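You operate a simulated robot arm through the tools that you are given. There is no shell and no other tool.

You are at the controls of a simulated robot arm. One attempt, no reset.

Task
Close the red knob and swap both red stoppers for black ones.
Fine: knob first; stand the red stoppers on the blue plate; the plug stays out.

The check looks at the end state, three seconds after you hand in, the way a careful person would. Anything else that was tipped, shoved, dropped, spilled or broken makes it a failure. Lids that push on must go on centred and level and be pressed home; caps that screw on are set level and turned clockwise until they are tight.

Robot
A 6-joint arm with a two-finger parallel gripper, fixed in place. Base frame: the origin is at the foot of the arm, x ahead of it, y to its left, z up; the work surface is at about z = 858. Readings come in mm, degrees, newtons and seconds.
With the tool pointing down near the work surface it reaches from about 260 to 680 mm from the base axis. Its first joint turns from -66.0 to 66.0 degrees. Payload 2.9 kg.
The tool frame sits at the grasp point between the pads (the TCP): z along the fingers, y along the line on which they close. The tips reach 30 mm beyond it. Largest opening 110 mm; finger width 20, thickness 10; the body of the gripper, 48 by 112 mm, starts 55 mm behind the TCP.
Orientation is that of the tool frame in the base frame, as [roll, pitch, yaw] about the fixed x, y, z axes, in that order (R = Rz(yaw) Ry(pitch) Rx(roll)). With the fingers straight down and closing along the base's y, the tool's x points along the base's -x, its y along +y and its z along -z.

Tools
- The arm moves only by the tool send_rows. Its argument "moves" is one flat list of numbers, 6 for each row, row after row: the shift along the tool's x, y, z in cm, then the turn, a rotation vector about the tool's x, y, z in degrees. In form: [tx, ty, tz, wx, wy, wz, tx, ty, tz, wx, wy, wz, ...]. A call has 1 to 20 rows; each row is the pose to reach, as a shift and turn from the pose commanded when the call began, along the tool's axes at that moment. "hand" is the gripper command, from -1 (shut) to 1 (fully open), values between in proportion, set as the call begins (left out, the last holds). A row lasts 0.2 s, in which the tool goes at most 50 mm and 8.6 degrees; a call with a longer step from one row to the next is refused whole, and so is a gripper value outside its range. A pose out of reach is approached as far as the arm can. The call stops where the force on the tool passes 40 N (or 10 N more than at its start, if that is more) or the arm is blocked; 0.2 s more then pass. The fingers move at their own pace (about 108 mm/s each) and stop on an object; they squeeze with about 36 N. The grip force told is the motor's: it shows also when the fingers shut on nothing. Time passes only in rows, and 0.2 s behind the last, so rows that repeat a pose let the fingers close. It gives the time, the measured TCP pose, the force on the tool (base axes), the opening and the grip force at its end, in the units of the frame above (readings bear some noise), with the torque about the TCP (base axes, N m) and any sound that the robot's microphone picked up, and new pictures: "show" is both (left out), scene, wrist or none.
- Cameras (640 x 400 px; columns grow to the right, rows downward): "scene" is fixed at [98.8, 461.9, 1380.3]; the picture's right is [-0.47, -0.88, 0.00], its down [-0.53, 0.28, -0.80] and it looks along [0.71, -0.37, -0.60] (base axes); focal length 277 px, centre (320, 200). "wrist" rides on the gripper at [72, 17, -103] in the tool frame; the picture's right is [-0.23, 0.97, 0.00], its down [-0.76, -0.18, -0.62] and it looks along [-0.61, -0.14, 0.78] (tool axes); focal length 222 px, centre (320, 200). There is no depth. A picture from a camera that has moved, and an enlarged one, comes with that camera's place and axes in the base frame and with its lens.
- close_up(camera, box): a new picture of the part [left, top, right, bottom] of that camera's present view, enlarged. No time passes.
- hand_in(): hands the job in; it is judged then, once.

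Places have to be worked out from the pictures, the camera data and where the tool is seen. Open the gripper and draw the arm clear of the work before you hand the job in, unless the task says otherwise.

The tools are called after "Call:" as a command line: name --argument value ..., lists and objects as JSON in quotes. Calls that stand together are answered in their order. send_rows: Moves the arm, as the interface text tells. Its arguments: {"type":"object","properties":{"moves":{"type":"array","items":{"type":"number"}},"hand":{"type":"number"},"show":{"type":"string","enum":["both","scene","wrist","none"]}},"required":["moves"]} The other tools are called the same way: close_up (camera, box) takes an enlarged picture of a part of a camera's view; hand_in () hands the job in.

At the start:

```text
t: 0.0
tool_pos: [433.5, -12.1, 1192.3]
tool_rot: [-180.0, 0.0, -179.9]
contact_force: [-0.8, -0.2, -0.3]
moment: [0.02, -0.02, 0.02]
grip_width: 110.1
finger_force: 0.0
```

scene: 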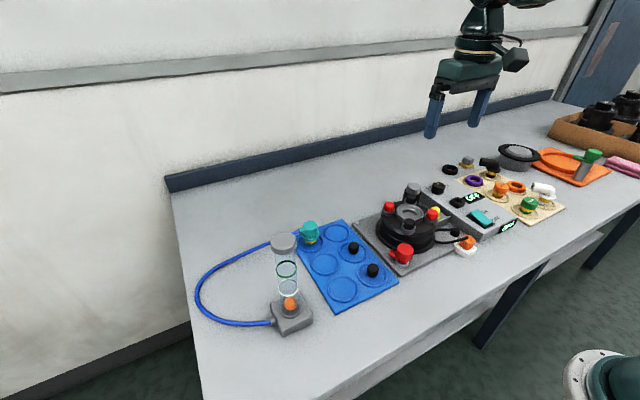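
wrist: 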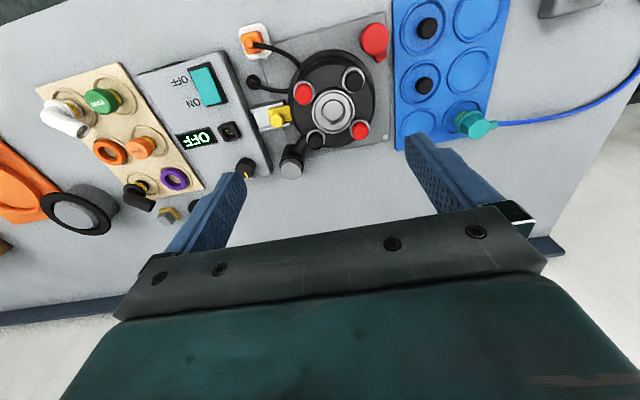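

I see the device with two small red stoppers, a larger red knob at one corner, and a blue plate with two black stoppers. I'll take enlarged views before moving.

Call:
close_up --camera "scene" --box '[340, 160, 500, 280]'

Call:
close_up --camera "scene" --box '[260, 200, 420, 320]'

Call:
close_up --camera "wrist" --box '[230, 0, 400, 190]'

Call:
close_up --camera "wrist" --box '[370, 0, 530, 150]'

```text
3.33 times, centred on (420, 220) of scene
camera zoom: at [98.8, 461.9, 1380.3], right [-0.47, -0.88, 0.0], down [-0.53, 0.28, -0.8], along [0.71, -0.37, -0.6], focal length 922 px, centre (-13, 133)
```

zoom: 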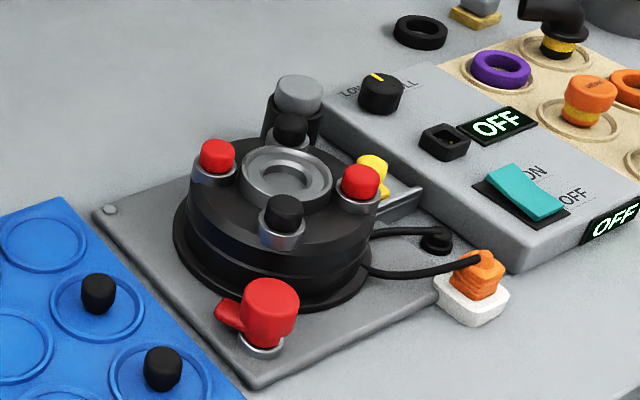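

```text
3.33 times, centred on (340, 260) of scene
camera zoom: at [98.8, 461.9, 1380.3], right [-0.47, -0.88, 0.0], down [-0.53, 0.28, -0.8], along [0.71, -0.37, -0.6], focal length 922 px, centre (253, 0)
```

zoom: 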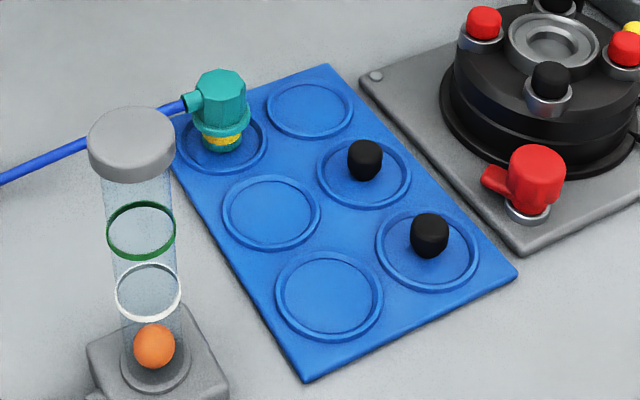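

```text
2.11 times, centred on (315, 95) of wrist
camera zoom: at [363.4, 5.5, 1294.7], right [0.23, 0.97, 0.0], down [0.76, -0.18, 0.62], along [0.61, -0.14, -0.78], focal length 468 px, centre (330, 421)
```

zoom: 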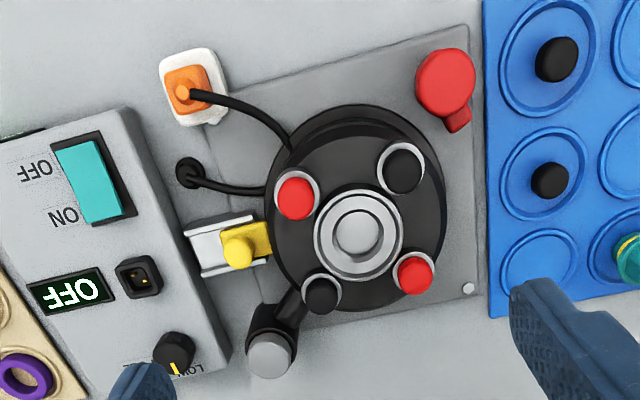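

```text
2.67 times, centred on (450, 75) of wrist
camera zoom: at [363.4, 5.5, 1294.7], right [0.23, 0.97, 0.0], down [0.76, -0.18, 0.62], along [0.61, -0.14, -0.78], focal length 592 px, centre (-27, 533)
```

zoom: 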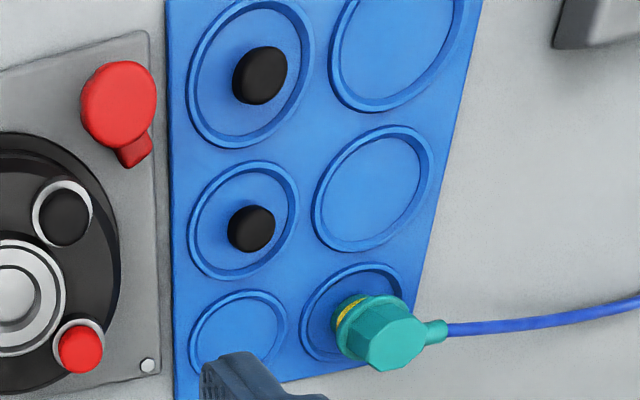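

The knob is near (402, 82, 900), the red stoppers near (520, 38, 927) and (442, -37, 929), and the black ones near (408, 162) and (488, 162). I'll bring the wrist camera closer to the knob to see how it turns.

Call:
send_rows --moves '[2.4, 2.0, 2.5, 0, 0, 0, 4.8, 4.0, 5.0, 0, 0, 0, 7.2, 6.0, 7.5, 0, 0, 0, 9.6, 8.0, 10.0, 0, 0, 0, 12.0, 10.0, 12.5, 0, 0, 0, 14.3, 11.8, 14.5, 0, 0, 0, 14.3, 11.8, 14.5, 0, 0, 0]' --show "both"

```text
t: 1.6
tool_pos: [291.4, 104.9, 1047.1]
tool_rot: [180.0, 0.0, -180.0]
contact_force: [1.3, 1.3, -0.8]
moment: [0.02, -0.01, -0.01]
grip_width: 110.0
finger_force: 0.1
camera wrist: at [219.2, 122.1, 1149.5], right [0.23, 0.97, 0.0], down [0.76, -0.18, 0.62], along [0.61, -0.14, -0.78], focal length 222 px, centre (320, 200)
```

scene: 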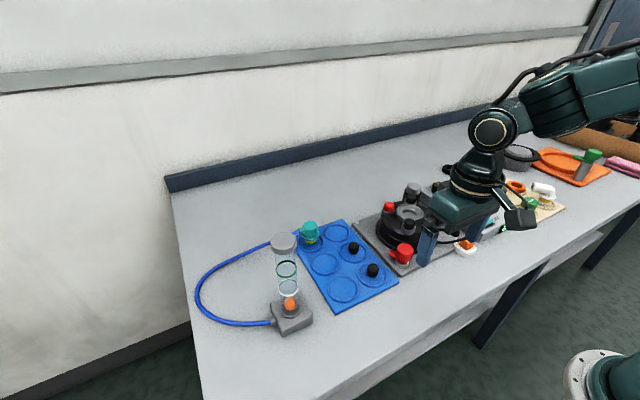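
wrist: 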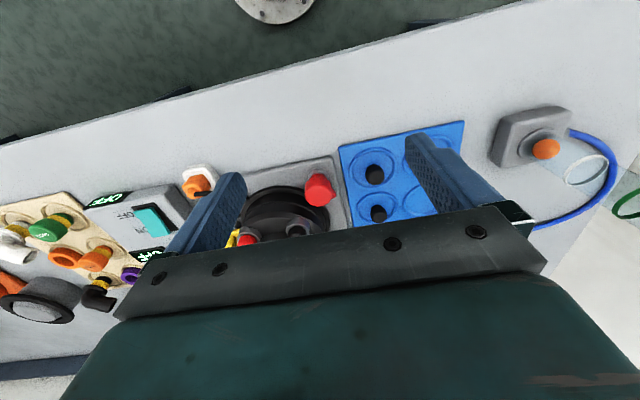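

The gripper blocks the middle of that view, so I'll hover the TCP directly over the knob, which puts it at about column 320, row 115.

Call:
send_rows --moves '[-3.7, -0.8, 0.6, 0, 0, 0, -7.4, -1.6, 1.2, 0, 0, 0, -11.1, -2.3, 1.7, 0, 0, 0, -11.1, -2.3, 1.7, 0, 0, 0]' --show "wrist"

Call:
close_up --camera "wrist" --box '[240, 40, 400, 160]'

Call:
close_up --camera "scene" --box '[375, 230, 435, 280]'

```text
t: 2.6
tool_pos: [400.8, 82.2, 1029.3]
tool_rot: [180.0, 0.0, 180.0]
contact_force: [0.1, 0.7, -0.1]
moment: [0.03, -0.01, 0.01]
grip_width: 110.1
finger_force: 0.0
camera wrist: at [330.2, 99.1, 1132.6], right [0.23, 0.97, 0.0], down [0.76, -0.18, 0.62], along [0.61, -0.14, -0.78], focal length 222 px, centre (320, 200)
```

wrist: 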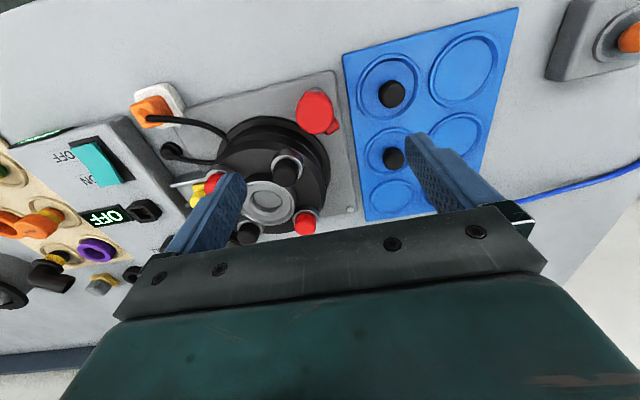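

```text
3.33 times, centred on (320, 100) of wrist
camera zoom: at [330.2, 99.1, 1132.6], right [0.23, 0.97, 0.0], down [0.76, -0.18, 0.62], along [0.61, -0.14, -0.78], focal length 740 px, centre (320, 533)
```

zoom: 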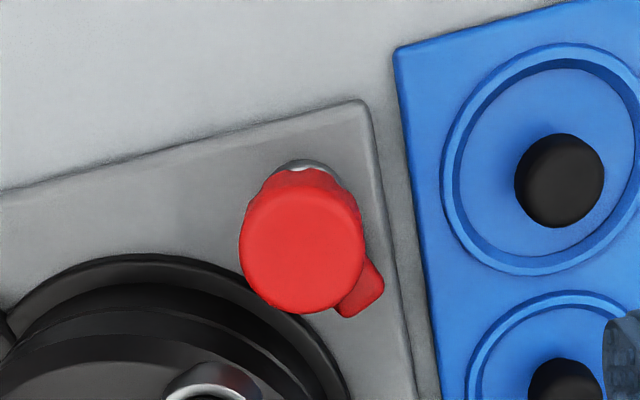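

```text
8.00 times, centred on (405, 255) of scene
camera zoom: at [98.8, 461.9, 1380.3], right [-0.47, -0.88, 0.0], down [-0.53, 0.28, -0.8], along [0.71, -0.37, -0.6], focal length 2212 px, centre (-360, -240)
```

zoom: 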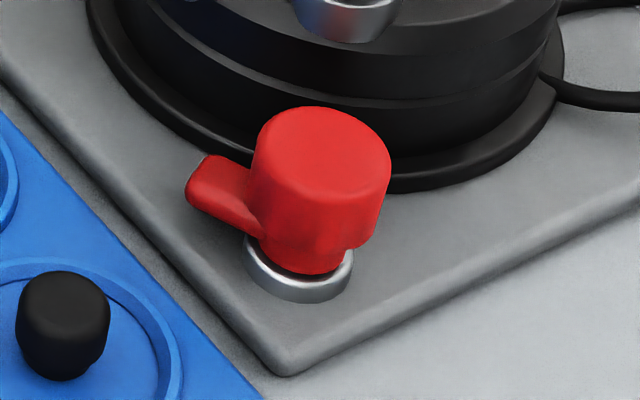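

The knob is a fluted cap about 38 mm across, centred near (402.5, 78) with its top at about z = 904. It has a low side tab pointing roughly +x+y. I'll centre over it and pre-turn the wrist 90° counter-clockwise, so there is plenty of clockwise travel afterwards.

Call:
send_rows --moves '[-0.17, -0.45, 0, 0, 0, -8, -0.17, -0.45, 0, 0, 0, -16, -0.17, -0.45, 0, 0, 0, -24, -0.17, -0.45, 0, 0, 0, -32, -0.17, -0.45, 0, 0, 0, -40, -0.17, -0.45, 0, 0, 0, -48, -0.17, -0.45, 0, 0, 0, -56, -0.17, -0.45, 0, 0, 0, -64, -0.17, -0.45, 0, 0, 0, -72, -0.17, -0.45, 0, 0, 0, -80, -0.17, -0.45, 0, 0, 0, -88, -0.17, -0.45, 0, 0, 0, -90, -0.17, -0.45, 0, 0, 0, -90]' --hand 0.05 --show "both"

Call:
close_up --camera "wrist" --box '[240, 40, 400, 160]'

```text
t: 5.4
tool_pos: [404.5, 77.7, 1030.4]
tool_rot: [-180.0, 0.0, -89.9]
contact_force: [0.4, 0.0, 1.2]
moment: [-0.02, 0.04, 0.01]
grip_width: 57.7
finger_force: 0.0
camera wrist: at [388.5, 6.5, 1132.8], right [-0.97, 0.23, 0.0], down [0.18, 0.76, 0.62], along [0.14, 0.61, -0.78], focal length 222 px, centre (320, 200)
```

scene: 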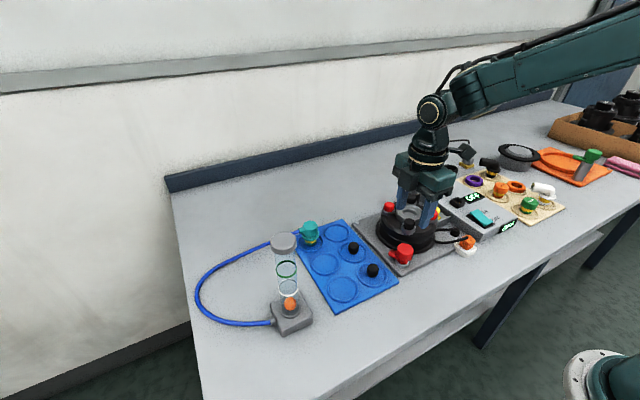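
wrist: 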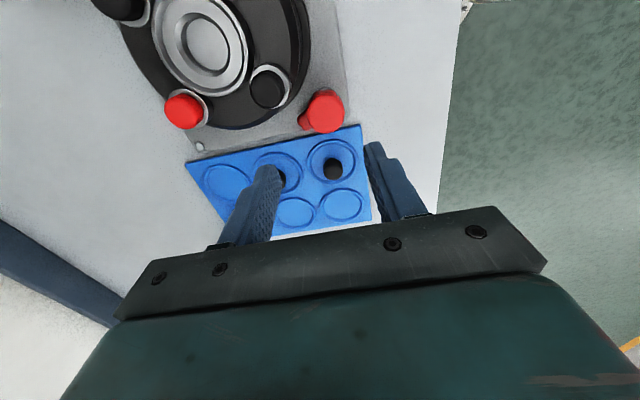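

```text
3.33 times, centred on (320, 100) of wrist
camera zoom: at [388.5, 6.5, 1132.8], right [-0.97, 0.23, 0.0], down [0.18, 0.76, 0.62], along [0.14, 0.61, -0.78], focal length 740 px, centre (320, 533)
```

zoom: 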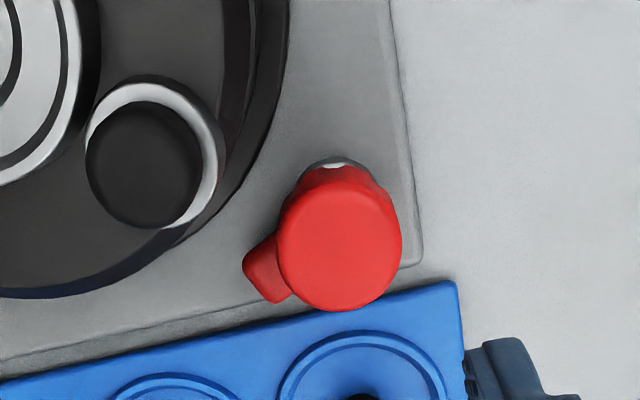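

Both views put the knob a few mm toward -x of the tool. I'll shift there and lower until the tips are just above the knob top, then check the centring between the fingers.

Call:
send_rows --moves '[0.11, 0.31, 3, 0, 0, 0, 0.11, 0.31, 6, 0, 0, 0, 0.11, 0.31, 8.5, 0, 0, 0, 0.11, 0.31, 8.5, 0, 0, 0]' --show "wrist"

Call:
close_up --camera "wrist" --box '[220, 60, 420, 210]'

Call:
close_up --camera "scene" --box '[365, 200, 445, 280]'

```text
t: 6.4
tool_pos: [400.0, 76.7, 944.3]
tool_rot: [-179.9, 0.0, -89.9]
contact_force: [0.5, 0.0, -0.3]
moment: [0.01, -0.01, 0.01]
grip_width: 57.7
finger_force: 0.1
camera wrist: at [385.5, 4.9, 1047.0], right [-0.97, 0.23, 0.0], down [0.18, 0.76, 0.62], along [0.14, 0.61, -0.78], focal length 222 px, centre (320, 200)
```

wrist: 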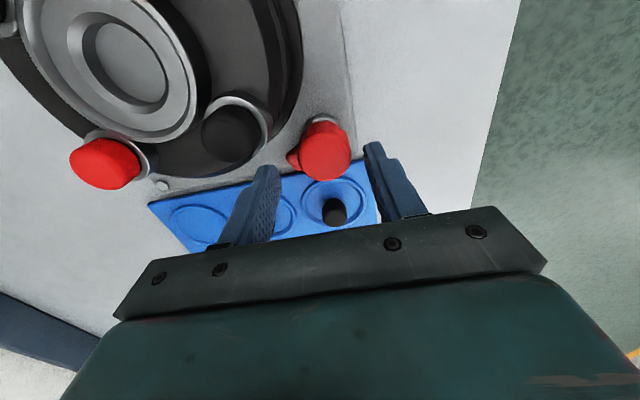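

```text
2.67 times, centred on (320, 135) of wrist
camera zoom: at [385.5, 4.9, 1047.0], right [-0.97, 0.23, 0.0], down [0.18, 0.76, 0.62], along [0.14, 0.61, -0.78], focal length 592 px, centre (320, 373)
```

zoom: 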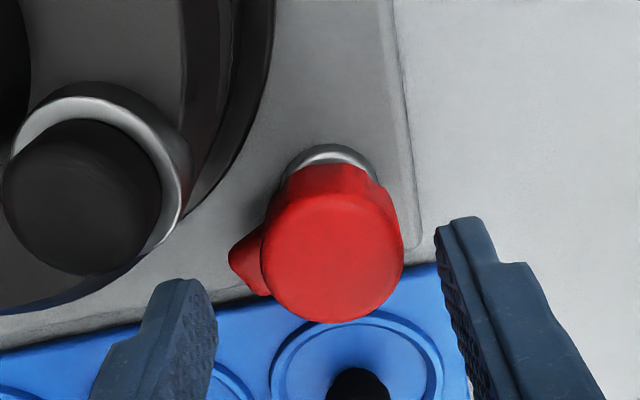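

```text
5.00 times, centred on (405, 240) of scene
camera zoom: at [98.8, 461.9, 1380.3], right [-0.47, -0.88, 0.0], down [-0.53, 0.28, -0.8], along [0.71, -0.37, -0.6], focal length 1383 px, centre (-105, 0)
```

zoom: 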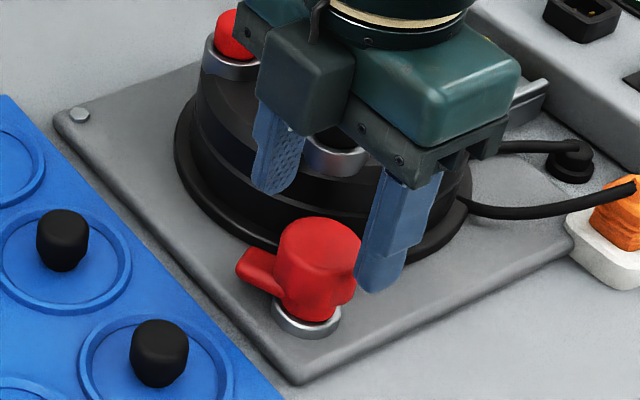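

Relative to the fingers, the knob sits about 2.6 mm toward -x, and its tab reaches up to about z = 885. I'll correct the offset and lower to TCP z ≈ 919, keeping the tips above the tab.

Call:
send_rows --moves '[-0.06, 0.25, 0.5, 0, 0, 0, -0.06, 0.25, 1.5, 0, 0, 0, -0.06, 0.25, 2.5, 0, 0, 0, -0.06, 0.25, 2.5, 0, 0, 0]' --show "both"

Call:
close_up --camera "wrist" --box '[220, 60, 420, 210]'

Call:
close_up --camera "scene" --box '[365, 200, 445, 280]'

```text
t: 7.4
tool_pos: [397.7, 78.1, 920.0]
tool_rot: [180.0, 0.0, -90.0]
contact_force: [-0.4, -0.4, 0.6]
moment: [0.01, -0.01, 0.01]
grip_width: 57.6
finger_force: 0.1
camera wrist: at [382.7, 6.0, 1022.3], right [-0.97, 0.23, 0.0], down [0.18, 0.76, 0.62], along [0.14, 0.61, -0.78], focal length 222 px, centre (320, 200)
```

scene: 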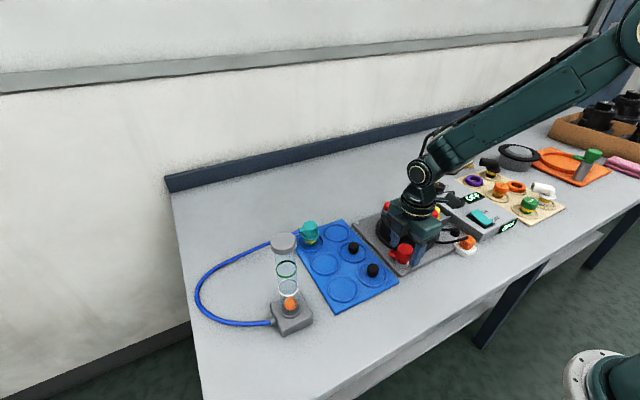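
wrist: 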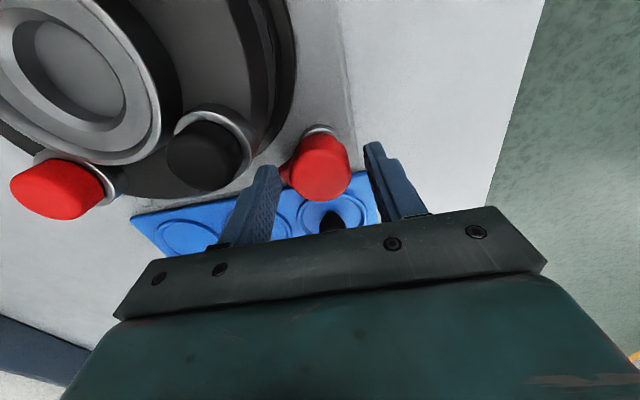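

```text
2.67 times, centred on (320, 135) of wrist
camera zoom: at [382.7, 6.0, 1022.3], right [-0.97, 0.23, 0.0], down [0.18, 0.76, 0.62], along [0.14, 0.61, -0.78], focal length 592 px, centre (320, 373)
```

zoom: 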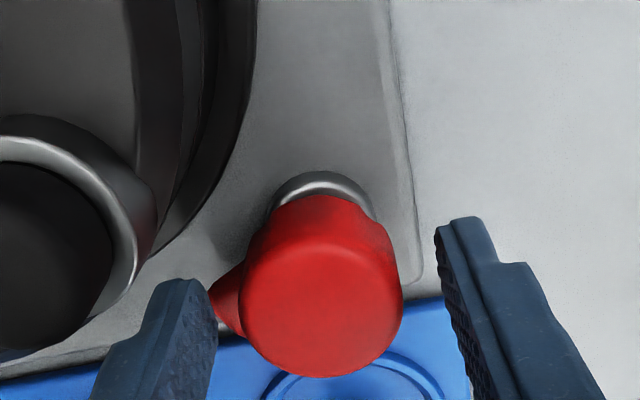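

```text
5.00 times, centred on (405, 240) of scene
camera zoom: at [98.8, 461.9, 1380.3], right [-0.47, -0.88, 0.0], down [-0.53, 0.28, -0.8], along [0.71, -0.37, -0.6], focal length 1383 px, centre (-105, 0)
```

zoom: 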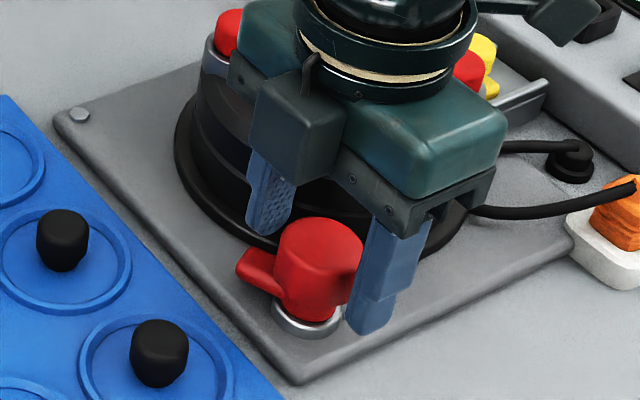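

The knob is now centred between the fingers. I'll close on it.

Call:
send_rows --moves '[0, 0, 0, 0, 0, 0, 0, 0, 0, 0, 0, 0, 0, 0, 0, 0, 0, 0]' --hand -1 --show "wrist"

```text
t: 8.2
tool_pos: [397.6, 77.5, 920.6]
tool_rot: [179.9, 0.0, -90.0]
contact_force: [-4.6, -0.3, -2.0]
moment: [0.04, -0.47, -0.02]
grip_width: 37.4
finger_force: 45.0
camera wrist: at [382.5, 6.0, 1022.3], right [-0.97, 0.23, 0.0], down [0.18, 0.76, 0.62], along [0.14, 0.61, -0.78], focal length 222 px, centre (320, 200)
```

wrist: 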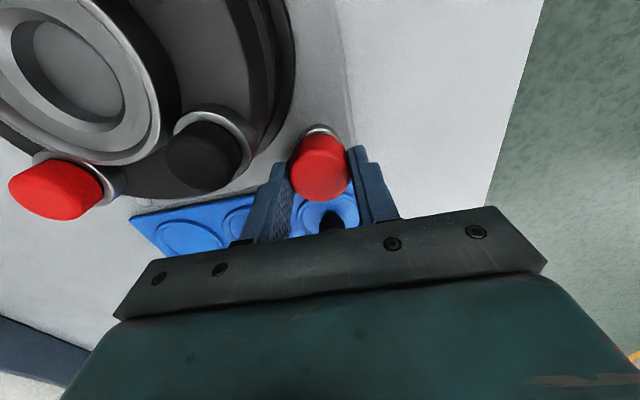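

The knob is held at 37.4 mm with almost no side force. I'll turn 24° clockwise and watch the torque and any sound.

Call:
send_rows --moves '[0, 0, 0, 0, 0, 6, 0, 0, 0, 0, 0, 12, 0, 0, 0, 0, 0, 18, 0, 0, 0, 0, 0, 24]' --show "scene"

Call:
close_up --camera "scene" --box '[365, 200, 445, 280]'

```text
t: 9.2
tool_pos: [398.3, 76.8, 919.1]
tool_rot: [179.9, -0.2, -114.1]
contact_force: [-6.7, -1.4, -4.2]
moment: [0.12, -0.4, -0.01]
grip_width: 37.5
finger_force: 45.2
```

scene: 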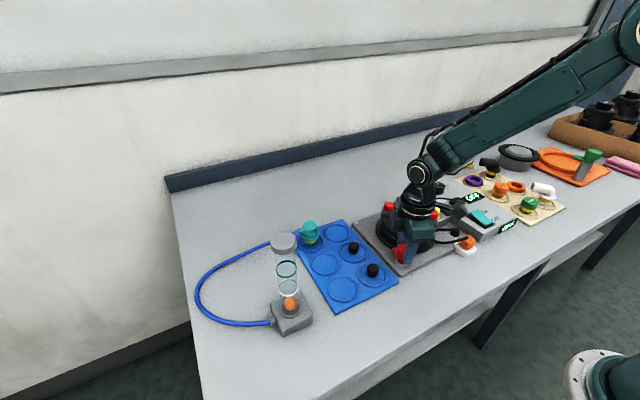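

```text
5.00 times, centred on (405, 240) of scene
camera zoom: at [98.6, 461.9, 1380.4], right [-0.47, -0.88, 0.0], down [-0.53, 0.28, -0.8], along [0.71, -0.37, -0.6], focal length 1383 px, centre (-105, 0)
```

zoom: 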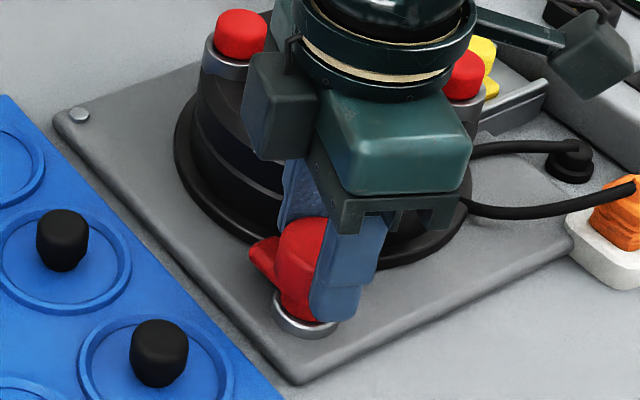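

The knob turns freely with no stop yet, and the slight downward pull suggests it may be screwing down. I'll continue clockwise.

Call:
send_rows --moves '[0, 0, 0, 0, 0, 6, 0, 0, 0, 0, 0, 12, 0, 0, 0, 0, 0, 18, 0, 0, 0, 0, 0, 24, 0, 0, 0, 0, 0, 30]' --show "none"

Call:
close_up --camera "scene" --box '[365, 200, 445, 280]'

```text
t: 10.4
tool_pos: [399.1, 79.0, 919.5]
tool_rot: [180.0, -0.2, -144.2]
contact_force: [0.8, -7.4, -14.2]
moment: [0.31, 0.5, 0.04]
grip_width: 37.1
finger_force: 45.3
```

```text
5.00 times, centred on (405, 240) of scene
camera zoom: at [99.0, 461.7, 1380.4], right [-0.47, -0.88, 0.0], down [-0.53, 0.28, -0.8], along [0.71, -0.37, -0.6], focal length 1383 px, centre (-105, 0)
```

zoom: 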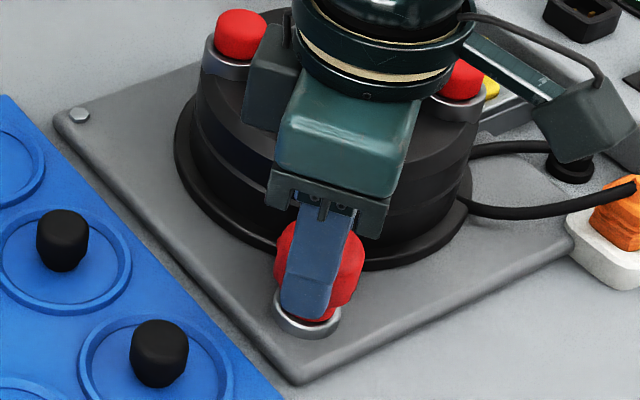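

The downward pull has grown to 14 N, so the knob descends as it turns. I'll lower 1 mm to find out how much it has dropped.

Call:
send_rows --moves '[0, 0, 0.05, 0, 0, 0, 0, 0, 0.1, 0, 0, 0, 0, 0, 0.1, 0, 0, 0]' --show "none"

```text
t: 11.2
tool_pos: [399.3, 77.0, 920.3]
tool_rot: [-179.8, 0.0, -144.1]
contact_force: [-1.2, -11.1, 9.8]
moment: [-0.57, 1.24, 0.01]
grip_width: 37.2
finger_force: 45.0
```

A 1 mm drop changed the force by about 24 N, so the knob falls roughly 0.5 mm per 54°. I'll continue clockwise with a small matching descent.

Call:
send_rows --moves '[0, 0, 0, 0, 0, 6, 0, 0, 0, 0, 0, 12, 0, 0, 0, 0, 0, 18, 0, 0, 0, 0, 0, 24, 0, 0, 0.01, 0, 0, 30, 0, 0, 0.02, 0, 0, 36]' --show "none"

Call:
close_up --camera "scene" --box '[365, 200, 445, 280]'

```text
t: 12.6
tool_pos: [399.1, 76.7, 917.5]
tool_rot: [-180.0, 0.1, 179.8]
contact_force: [9.8, -16.6, 6.1]
moment: [0.04, -0.2, 0.47]
grip_width: 36.5
finger_force: 44.8
```

```text
5.00 times, centred on (405, 240) of scene
camera zoom: at [98.9, 461.5, 1380.5], right [-0.47, -0.88, 0.0], down [-0.53, 0.28, -0.8], along [0.71, -0.37, -0.6], focal length 1383 px, centre (-105, 0)
```

zoom: 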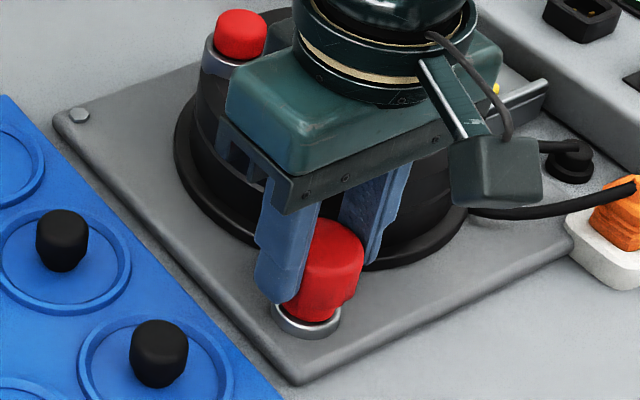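

After 90° of rotation a reaction torque of 0.47 N·m has appeared, possibly a stop. I'll turn a little further to check.

Call:
send_rows --moves '[0, 0, 0, 0, 0, 4, 0, 0, 0, 0, 0, 8, 0, 0, 0, 0, 0, 12, 0, 0, 0, 0, 0, 12]' --show "wrist"

Call:
close_up --camera "wrist" --box '[220, 60, 420, 210]'

Call:
close_up --camera "scene" --box '[365, 200, 445, 280]'

```text
t: 13.6
tool_pos: [398.1, 76.6, 918.0]
tool_rot: [-179.9, -0.1, 168.0]
contact_force: [1.2, -20.4, 3.4]
moment: [0.19, 0.21, 0.73]
grip_width: 37.2
finger_force: 44.8
camera wrist: at [332.1, 109.5, 1021.2], right [0.43, 0.9, 0.0], down [0.71, -0.33, 0.62], along [0.56, -0.27, -0.78], focal length 222 px, centre (320, 200)
```

wrist: 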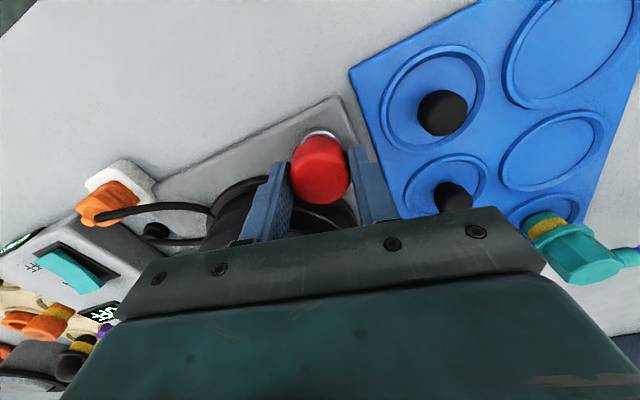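

```text
2.67 times, centred on (320, 135) of wrist
camera zoom: at [332.1, 109.5, 1021.2], right [0.43, 0.9, 0.0], down [0.71, -0.33, 0.62], along [0.56, -0.27, -0.78], focal length 592 px, centre (320, 373)
```

zoom: 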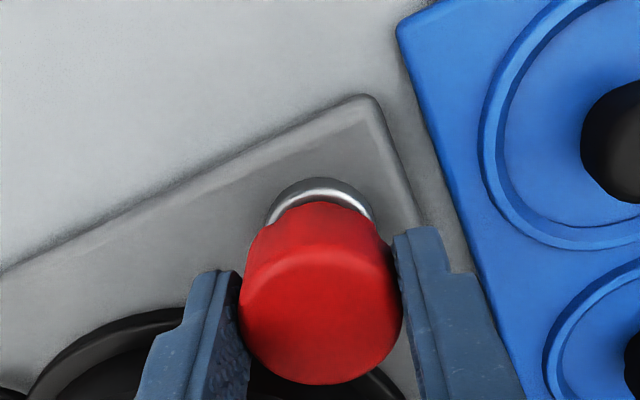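

```text
5.00 times, centred on (405, 240) of scene
camera zoom: at [98.7, 461.4, 1380.5], right [-0.47, -0.88, 0.0], down [-0.53, 0.28, -0.8], along [0.71, -0.37, -0.6], focal length 1383 px, centre (-105, 0)
```

zoom: 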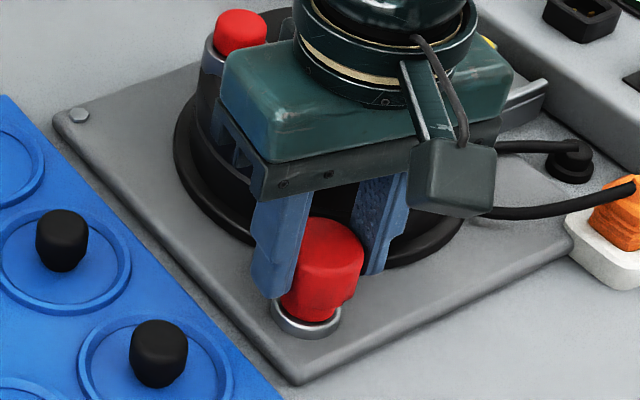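

Torque is up to 0.73 N·m, so it is either at the stop or beginning to slip. I'll release and lift to see where the tab ended up.

Call:
send_rows --moves '[0, 0, 0, 0, 0, 0, 0, 0, 0, 0, 0, 0, 0, 0, -2, 0, 0, 0, 0, 0, -6, 0, 0, 0, 0, 0, -10, 0, 0, 0, 0, 0, -10, 0, 0, 0]' --hand 0.05 --show "wrist"

Call:
close_up --camera "wrist" --box '[240, 40, 400, 160]'

Call:
close_up --camera "scene" --box '[365, 200, 445, 280]'

```text
t: 15.0
tool_pos: [398.4, 77.9, 1018.1]
tool_rot: [-180.0, 0.0, 168.0]
contact_force: [-0.8, -0.6, 0.5]
moment: [0.02, 0.03, 0.01]
grip_width: 57.8
finger_force: 0.1
camera wrist: at [332.9, 110.9, 1121.6], right [0.42, 0.91, 0.0], down [0.71, -0.33, 0.62], along [0.56, -0.26, -0.78], focal length 222 px, centre (320, 200)
```

wrist: 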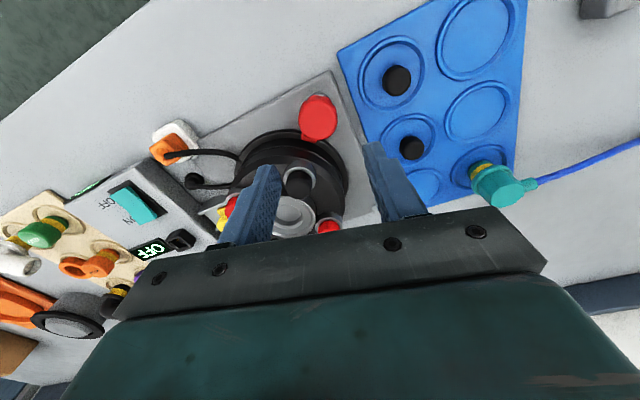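

```text
3.33 times, centred on (320, 100) of wrist
camera zoom: at [332.9, 110.9, 1121.6], right [0.42, 0.91, 0.0], down [0.71, -0.33, 0.62], along [0.56, -0.26, -0.78], focal length 740 px, centre (320, 533)
```

zoom: 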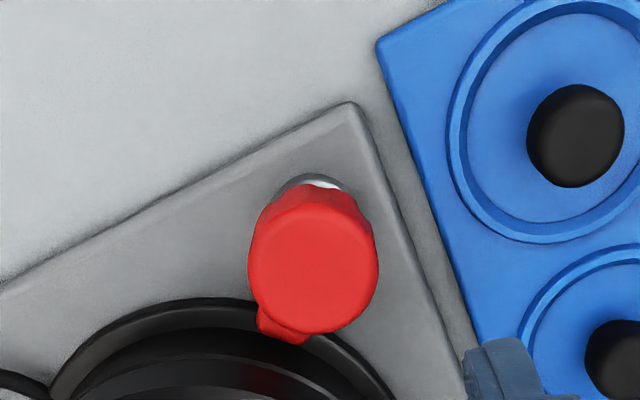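

```text
5.00 times, centred on (405, 240) of scene
camera zoom: at [98.7, 461.9, 1380.3], right [-0.47, -0.88, 0.0], down [-0.53, 0.28, -0.8], along [0.71, -0.37, -0.6], focal length 1383 px, centre (-105, 0)
```

zoom: 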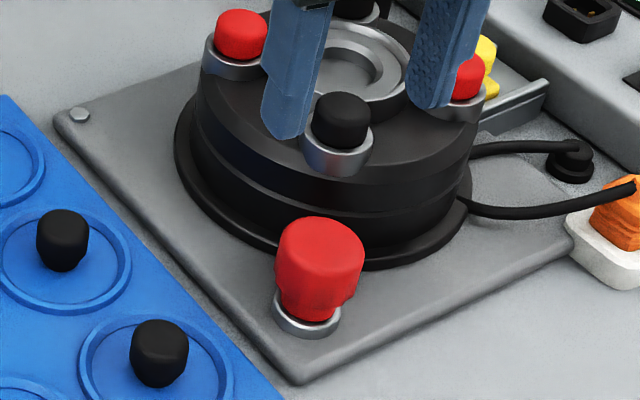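

The tab swung from about +25° to about -51° and the gripper slipped for the remainder, which looks like a stop. To confirm, I'll re-grip slightly re-centred with the wrist turned back 30°, then turn again and watch whether the torque rises at once.

Call:
send_rows --moves '[0.06, -0.11, 2.5, 0, 0, -7.5, 0.06, -0.11, 5, 0, 0, -15, 0.06, -0.11, 7.0, 0, 0, -22.5, 0.06, -0.11, 8.5, 0, 0, -30, 0.06, -0.11, 9.5, 0, 0, -30, 0.06, -0.11, 10.1, 0, 0, -30, 0.06, -0.11, 10.1, 0, 0, -30]' --show "wrist"

Call:
send_rows --moves '[0, 0, 0, 0, 0, 0, 0, 0, 0, 0, 0, 0, 0, 0, 0, 0, 0, 0]' --hand -1 --show "none"

```text
t: 16.4
tool_pos: [398.9, 76.2, 922.2]
tool_rot: [-179.8, 0.3, -162.2]
contact_force: [-5.1, -0.3, 9.8]
moment: [-0.34, -0.2, -0.17]
grip_width: 56.8
finger_force: 0.0
stopped in row 7: the force on the tool passed its limit at 51 N (the readings are from after the stop); the commanded pose is now the measured one
camera wrist: at [325.0, 71.1, 1025.1], right [-0.08, 1.0, 0.0], down [0.78, 0.07, 0.63], along [0.63, 0.05, -0.78], focal length 222 px, centre (320, 200)
```

wrist: 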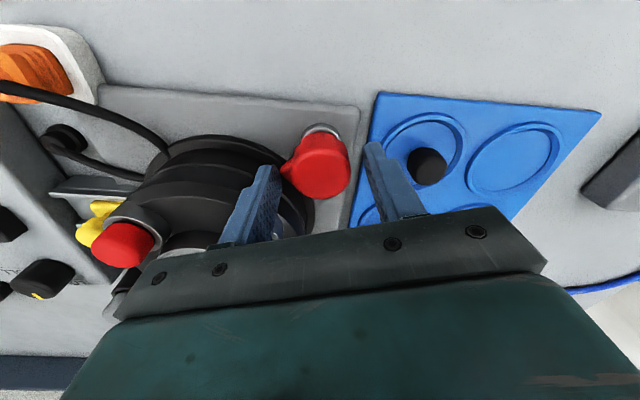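

```text
t: 17.2
tool_pos: [400.2, 76.9, 922.2]
tool_rot: [-179.9, 0.4, -162.0]
contact_force: [1.4, 7.1, 4.7]
moment: [0.9, -0.06, 0.08]
grip_width: 37.4
finger_force: 45.0
```

The fingertips touched the tab on the way down at TCP z ≈ 920, but the knob is now gripped normally at 37.4 mm. I'll turn clockwise in small steps and read the torque.

Call:
send_rows --moves '[0, 0, 0, 0, 0, 5, 0, 0, 0, 0, 0, 10, 0, 0, 0, 0, 0, 10]' --show "none"

Call:
close_up --camera "wrist" --box '[220, 60, 420, 210]'

```text
t: 18.0
tool_pos: [397.6, 76.5, 922.1]
tool_rot: [-180.0, 0.2, -172.0]
contact_force: [-6.8, 9.3, 8.2]
moment: [0.56, 0.65, 0.49]
grip_width: 37.4
finger_force: 45.0
```

```text
2.67 times, centred on (320, 135) of wrist
camera zoom: at [324.4, 84.3, 1024.6], right [0.09, 1.0, 0.0], down [0.78, -0.07, 0.63], along [0.62, -0.06, -0.78], focal length 592 px, centre (320, 373)
```

zoom: 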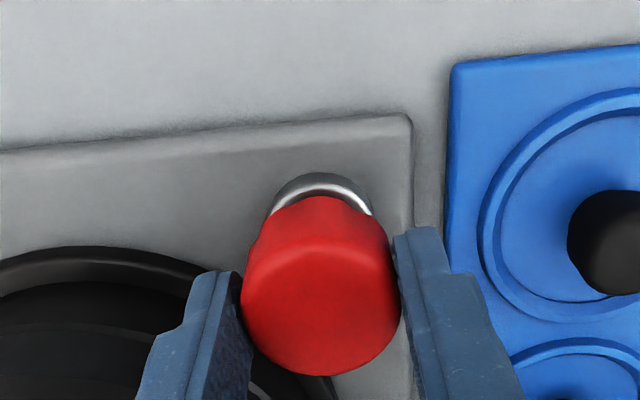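

The torque rose to 0.49 N·m within 10°, which is consistent with a stop. I'll go 12° more to make sure it is tight.

Call:
send_rows --moves '[0, 0, 0, 0, 0, 4, 0, 0, 0, 0, 0, 8, 0, 0, 0, 0, 0, 12, 0, 0, 0, 0, 0, 12]' --show "none"

Call:
send_rows --moves '[0, 0, 0, 0, 0, 4, 0, 0, 0, 0, 0, 8, 0, 0, 0, 0, 0, 8]' --show "none"

```text
t: 19.0
tool_pos: [398.6, 76.3, 921.5]
tool_rot: [-179.9, 0.3, 176.0]
contact_force: [-2.7, 10.8, -4.6]
moment: [0.18, 0.0, 1.12]
grip_width: 36.7
finger_force: 45.0
```

```text
t: 19.8
tool_pos: [398.6, 77.0, 922.8]
tool_rot: [179.9, 0.2, 167.9]
contact_force: [-1.4, 13.1, -7.5]
moment: [-0.29, -0.1, 0.77]
grip_width: 37.3
finger_force: 45.2
```

Torque peaked at 1.12 N·m before the fingers slipped over the flutes, so the knob is against its stop. I'll release, lift, and verify the tab.

Call:
send_rows --moves '[0, 0, 0, 0, 0, 0, 0, 0, 0, 0, 0, 0, 0, 0, -2, 0, 0, 0, 0, 0, -6, 0, 0, 0, 0, 0, -10, 0, 0, 0, 0, 0, -10, 0, 0, 0]' --hand 0.05 --show "wrist"

Call:
close_up --camera "wrist" --box '[240, 40, 400, 160]'

Call:
close_up --camera "scene" --box '[365, 200, 445, 280]'

```text
t: 21.2
tool_pos: [397.3, 74.1, 1021.9]
tool_rot: [180.0, 0.2, 167.9]
contact_force: [0.9, 0.3, 0.7]
moment: [-0.01, 0.02, 0.01]
grip_width: 58.1
finger_force: 0.1
camera wrist: at [331.3, 108.1, 1124.6], right [0.43, 0.9, 0.0], down [0.7, -0.33, 0.63], along [0.57, -0.27, -0.78], focal length 222 px, centre (320, 200)
```

wrist: 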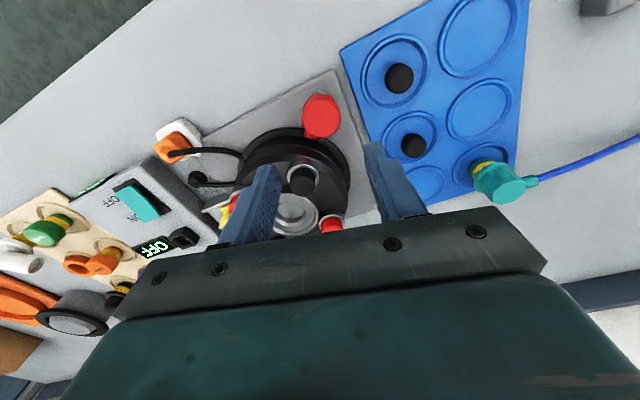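

```text
3.33 times, centred on (320, 100) of wrist
camera zoom: at [331.3, 108.1, 1124.6], right [0.43, 0.9, 0.0], down [0.7, -0.33, 0.63], along [0.57, -0.27, -0.78], focal length 740 px, centre (320, 533)
```

zoom: 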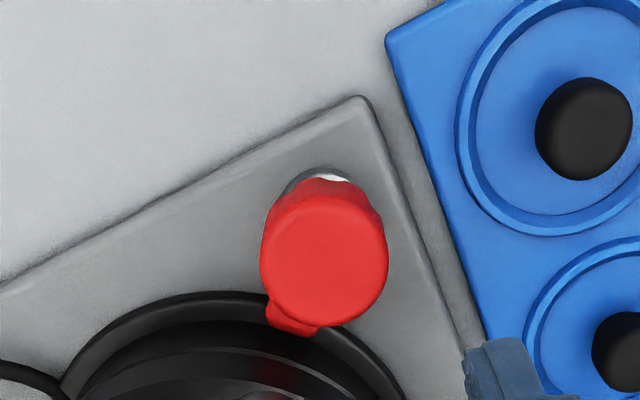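

```text
5.00 times, centred on (405, 240) of scene
camera zoom: at [98.7, 461.9, 1380.3], right [-0.47, -0.88, 0.0], down [-0.53, 0.28, -0.8], along [0.71, -0.37, -0.6], focal length 1383 px, centre (-105, 0)
```

zoom: 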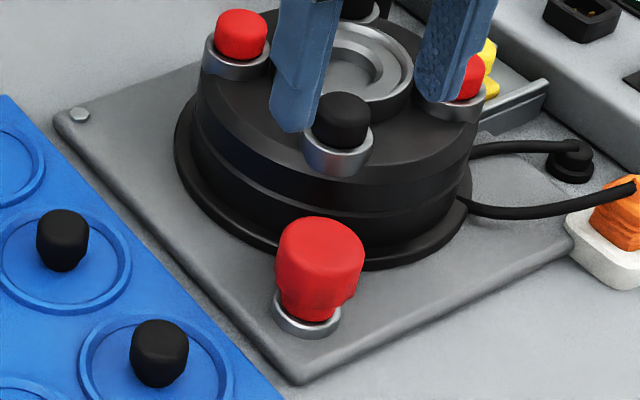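

The tab is in the same place against the stop, so the knob is closed. Next I'll hover over the far red stopper near (520, 38) with the wrist back at neutral yaw.

Call:
send_rows --moves '[-4.2, -0.4, 0.4, 0, 0, -4, -8.4, -0.8, 0.8, 0, 0, -8, -12.7, -1.2, 1.2, 0, 0, -12, -12.7, -1.2, 1.2, 0, 0, -12]' --show "wrist"

Call:
close_up --camera "wrist" --box '[240, 40, 400, 160]'

Call:
close_up --camera "scene" --box '[360, 180, 440, 240]'

```text
t: 22.2
tool_pos: [521.8, 38.1, 1010.0]
tool_rot: [-179.9, 0.4, 179.8]
contact_force: [-0.6, -0.4, 0.7]
moment: [-0.01, -0.03, -0.02]
grip_width: 57.8
finger_force: 0.1
camera wrist: at [449.4, 55.5, 1112.8], right [0.23, 0.97, 0.0], down [0.76, -0.18, 0.63], along [0.61, -0.14, -0.78], focal length 222 px, centre (320, 200)
```

wrist: 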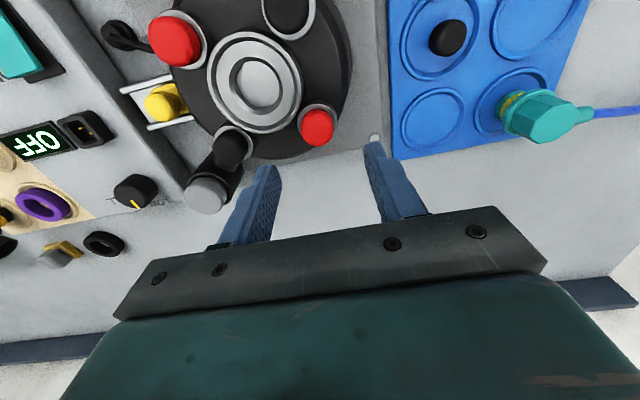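

```text
3.33 times, centred on (320, 100) of wrist
camera zoom: at [449.4, 55.5, 1112.8], right [0.23, 0.97, 0.0], down [0.76, -0.18, 0.63], along [0.61, -0.14, -0.78], focal length 740 px, centre (320, 533)
```

zoom: 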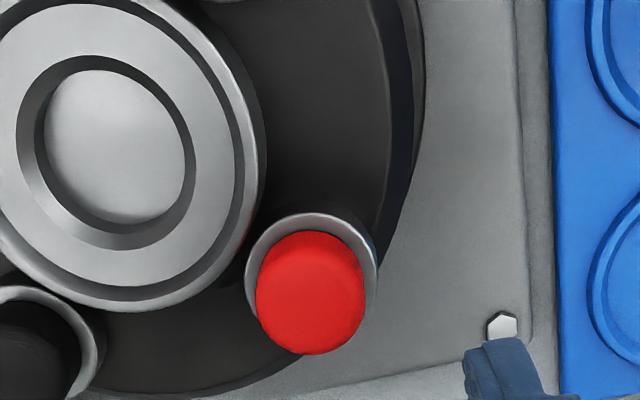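

```text
6.67 times, centred on (400, 210) of scene
camera zoom: at [98.8, 461.9, 1380.3], right [-0.47, -0.88, 0.0], down [-0.53, 0.28, -0.8], along [0.71, -0.37, -0.6], focal length 1844 px, centre (-213, 133)
```

zoom: 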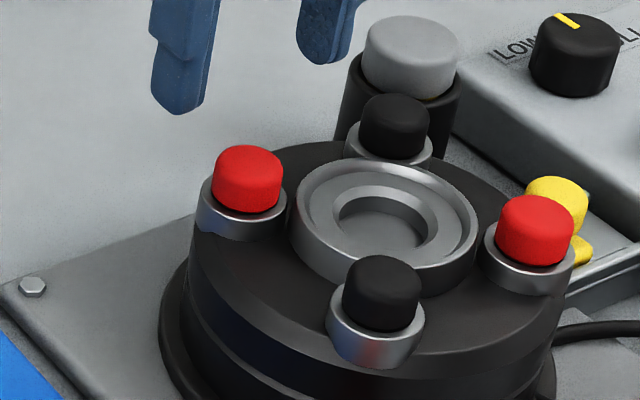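

The stopper is about 27 mm wide with its top near z = 938, and it sits about 7 mm toward -x of the tool. I'll correct that, remove the small tilt, and lower to just above it for a finer check.

Call:
send_rows --moves '[0.35, -0.05, 1.6, 0, 0.15, 0, 0.7, -0.08, 3.0, 0, 0.3, 0, 0.7, -0.08, 3.0, 0, 0.3, 0]' --show "wrist"

Call:
close_up --camera "wrist" --box '[220, 60, 420, 210]'

Call:
close_up --camera "scene" --box '[360, 180, 440, 240]'

```text
t: 23.0
tool_pos: [513.4, 38.1, 981.0]
tool_rot: [-179.8, 0.1, 180.0]
contact_force: [-0.1, 0.7, 0.2]
moment: [0.0, 0.01, 0.02]
grip_width: 57.7
finger_force: 0.0
camera wrist: at [442.6, 54.9, 1083.4], right [0.23, 0.97, 0.0], down [0.76, -0.18, 0.62], along [0.61, -0.14, -0.78], focal length 222 px, centre (320, 200)
```

wrist: 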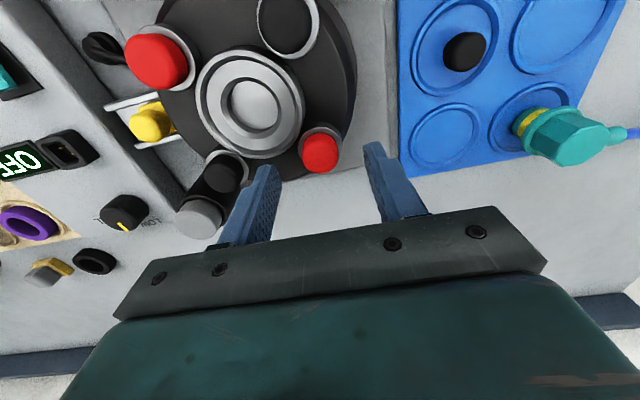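

```text
2.67 times, centred on (320, 135) of wrist
camera zoom: at [442.6, 54.9, 1083.4], right [0.23, 0.97, 0.0], down [0.76, -0.18, 0.62], along [0.61, -0.14, -0.78], focal length 592 px, centre (320, 373)
```

zoom: 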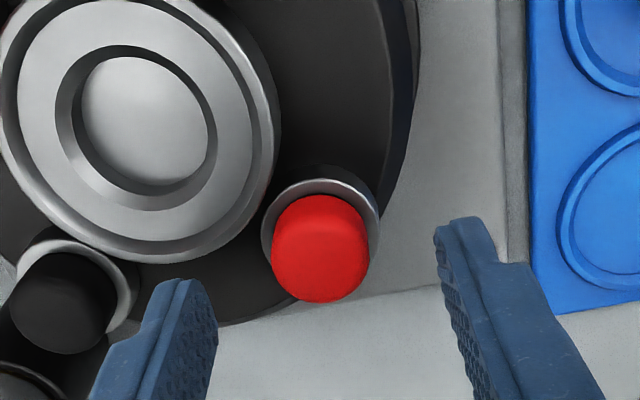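

```text
6.67 times, centred on (400, 210) of scene
camera zoom: at [98.8, 461.9, 1380.3], right [-0.47, -0.88, 0.0], down [-0.53, 0.28, -0.8], along [0.71, -0.37, -0.6], focal length 1844 px, centre (-213, 133)
```

zoom: 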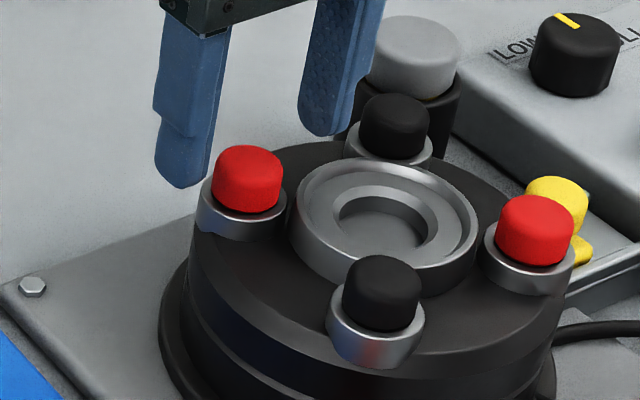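

The stopper is centred to within about 1 mm between the fingers. I'll descend so the tips stop just above the port ring, at TCP z ≈ 957.

Call:
send_rows --moves '[-0.1, -0.05, 0.8, 0, 0, 0, -0.1, -0.05, 1.6, 0, 0, 0, -0.1, -0.05, 2.1, 0, 0, 0, -0.1, -0.05, 2.4, 0, 0, 0, -0.1, -0.05, 2.4, 0, 0, 0]' --show "wrist"

Call:
close_up --camera "wrist" --box '[220, 60, 420, 210]'

Call:
close_up --camera "scene" --box '[360, 180, 440, 240]'

```text
t: 23.8
tool_pos: [514.0, 37.3, 966.1]
tool_rot: [-179.9, 0.2, 179.9]
contact_force: [-5.9, 0.3, 7.2]
moment: [-0.24, 0.26, -0.19]
grip_width: 57.9
finger_force: 0.1
stopped in row 3: the force on the tool passed its limit at 49 N (the readings are from after the stop); the commanded pose is now the measured one
camera wrist: at [442.9, 54.7, 1068.9], right [0.23, 0.97, 0.0], down [0.76, -0.18, 0.63], along [0.61, -0.15, -0.78], focal length 222 px, centre (320, 200)
```

wrist: 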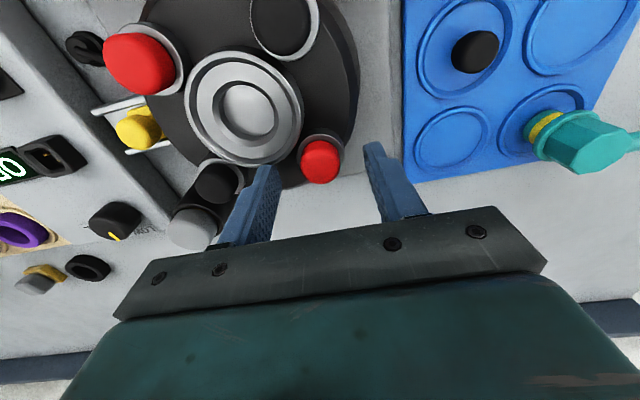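

```text
2.67 times, centred on (320, 135) of wrist
camera zoom: at [442.9, 54.7, 1068.9], right [0.23, 0.97, 0.0], down [0.76, -0.18, 0.63], along [0.61, -0.15, -0.78], focal length 592 px, centre (320, 373)
```

zoom: 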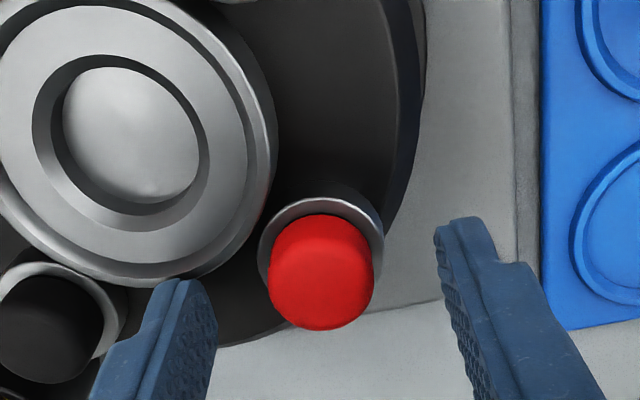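

```text
6.67 times, centred on (400, 210) of scene
camera zoom: at [98.5, 461.9, 1380.4], right [-0.47, -0.88, 0.0], down [-0.53, 0.28, -0.8], along [0.71, -0.37, -0.6], focal length 1844 px, centre (-213, 133)
```

zoom: 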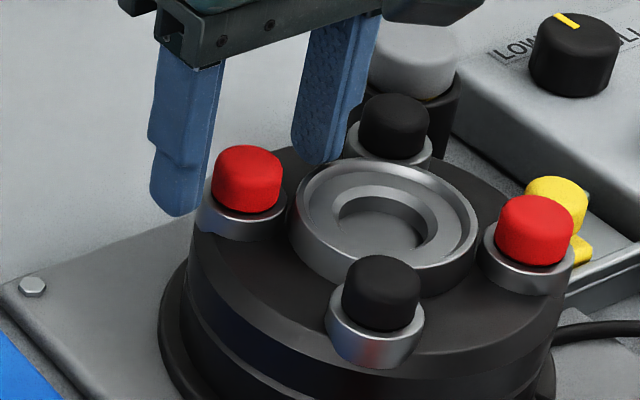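

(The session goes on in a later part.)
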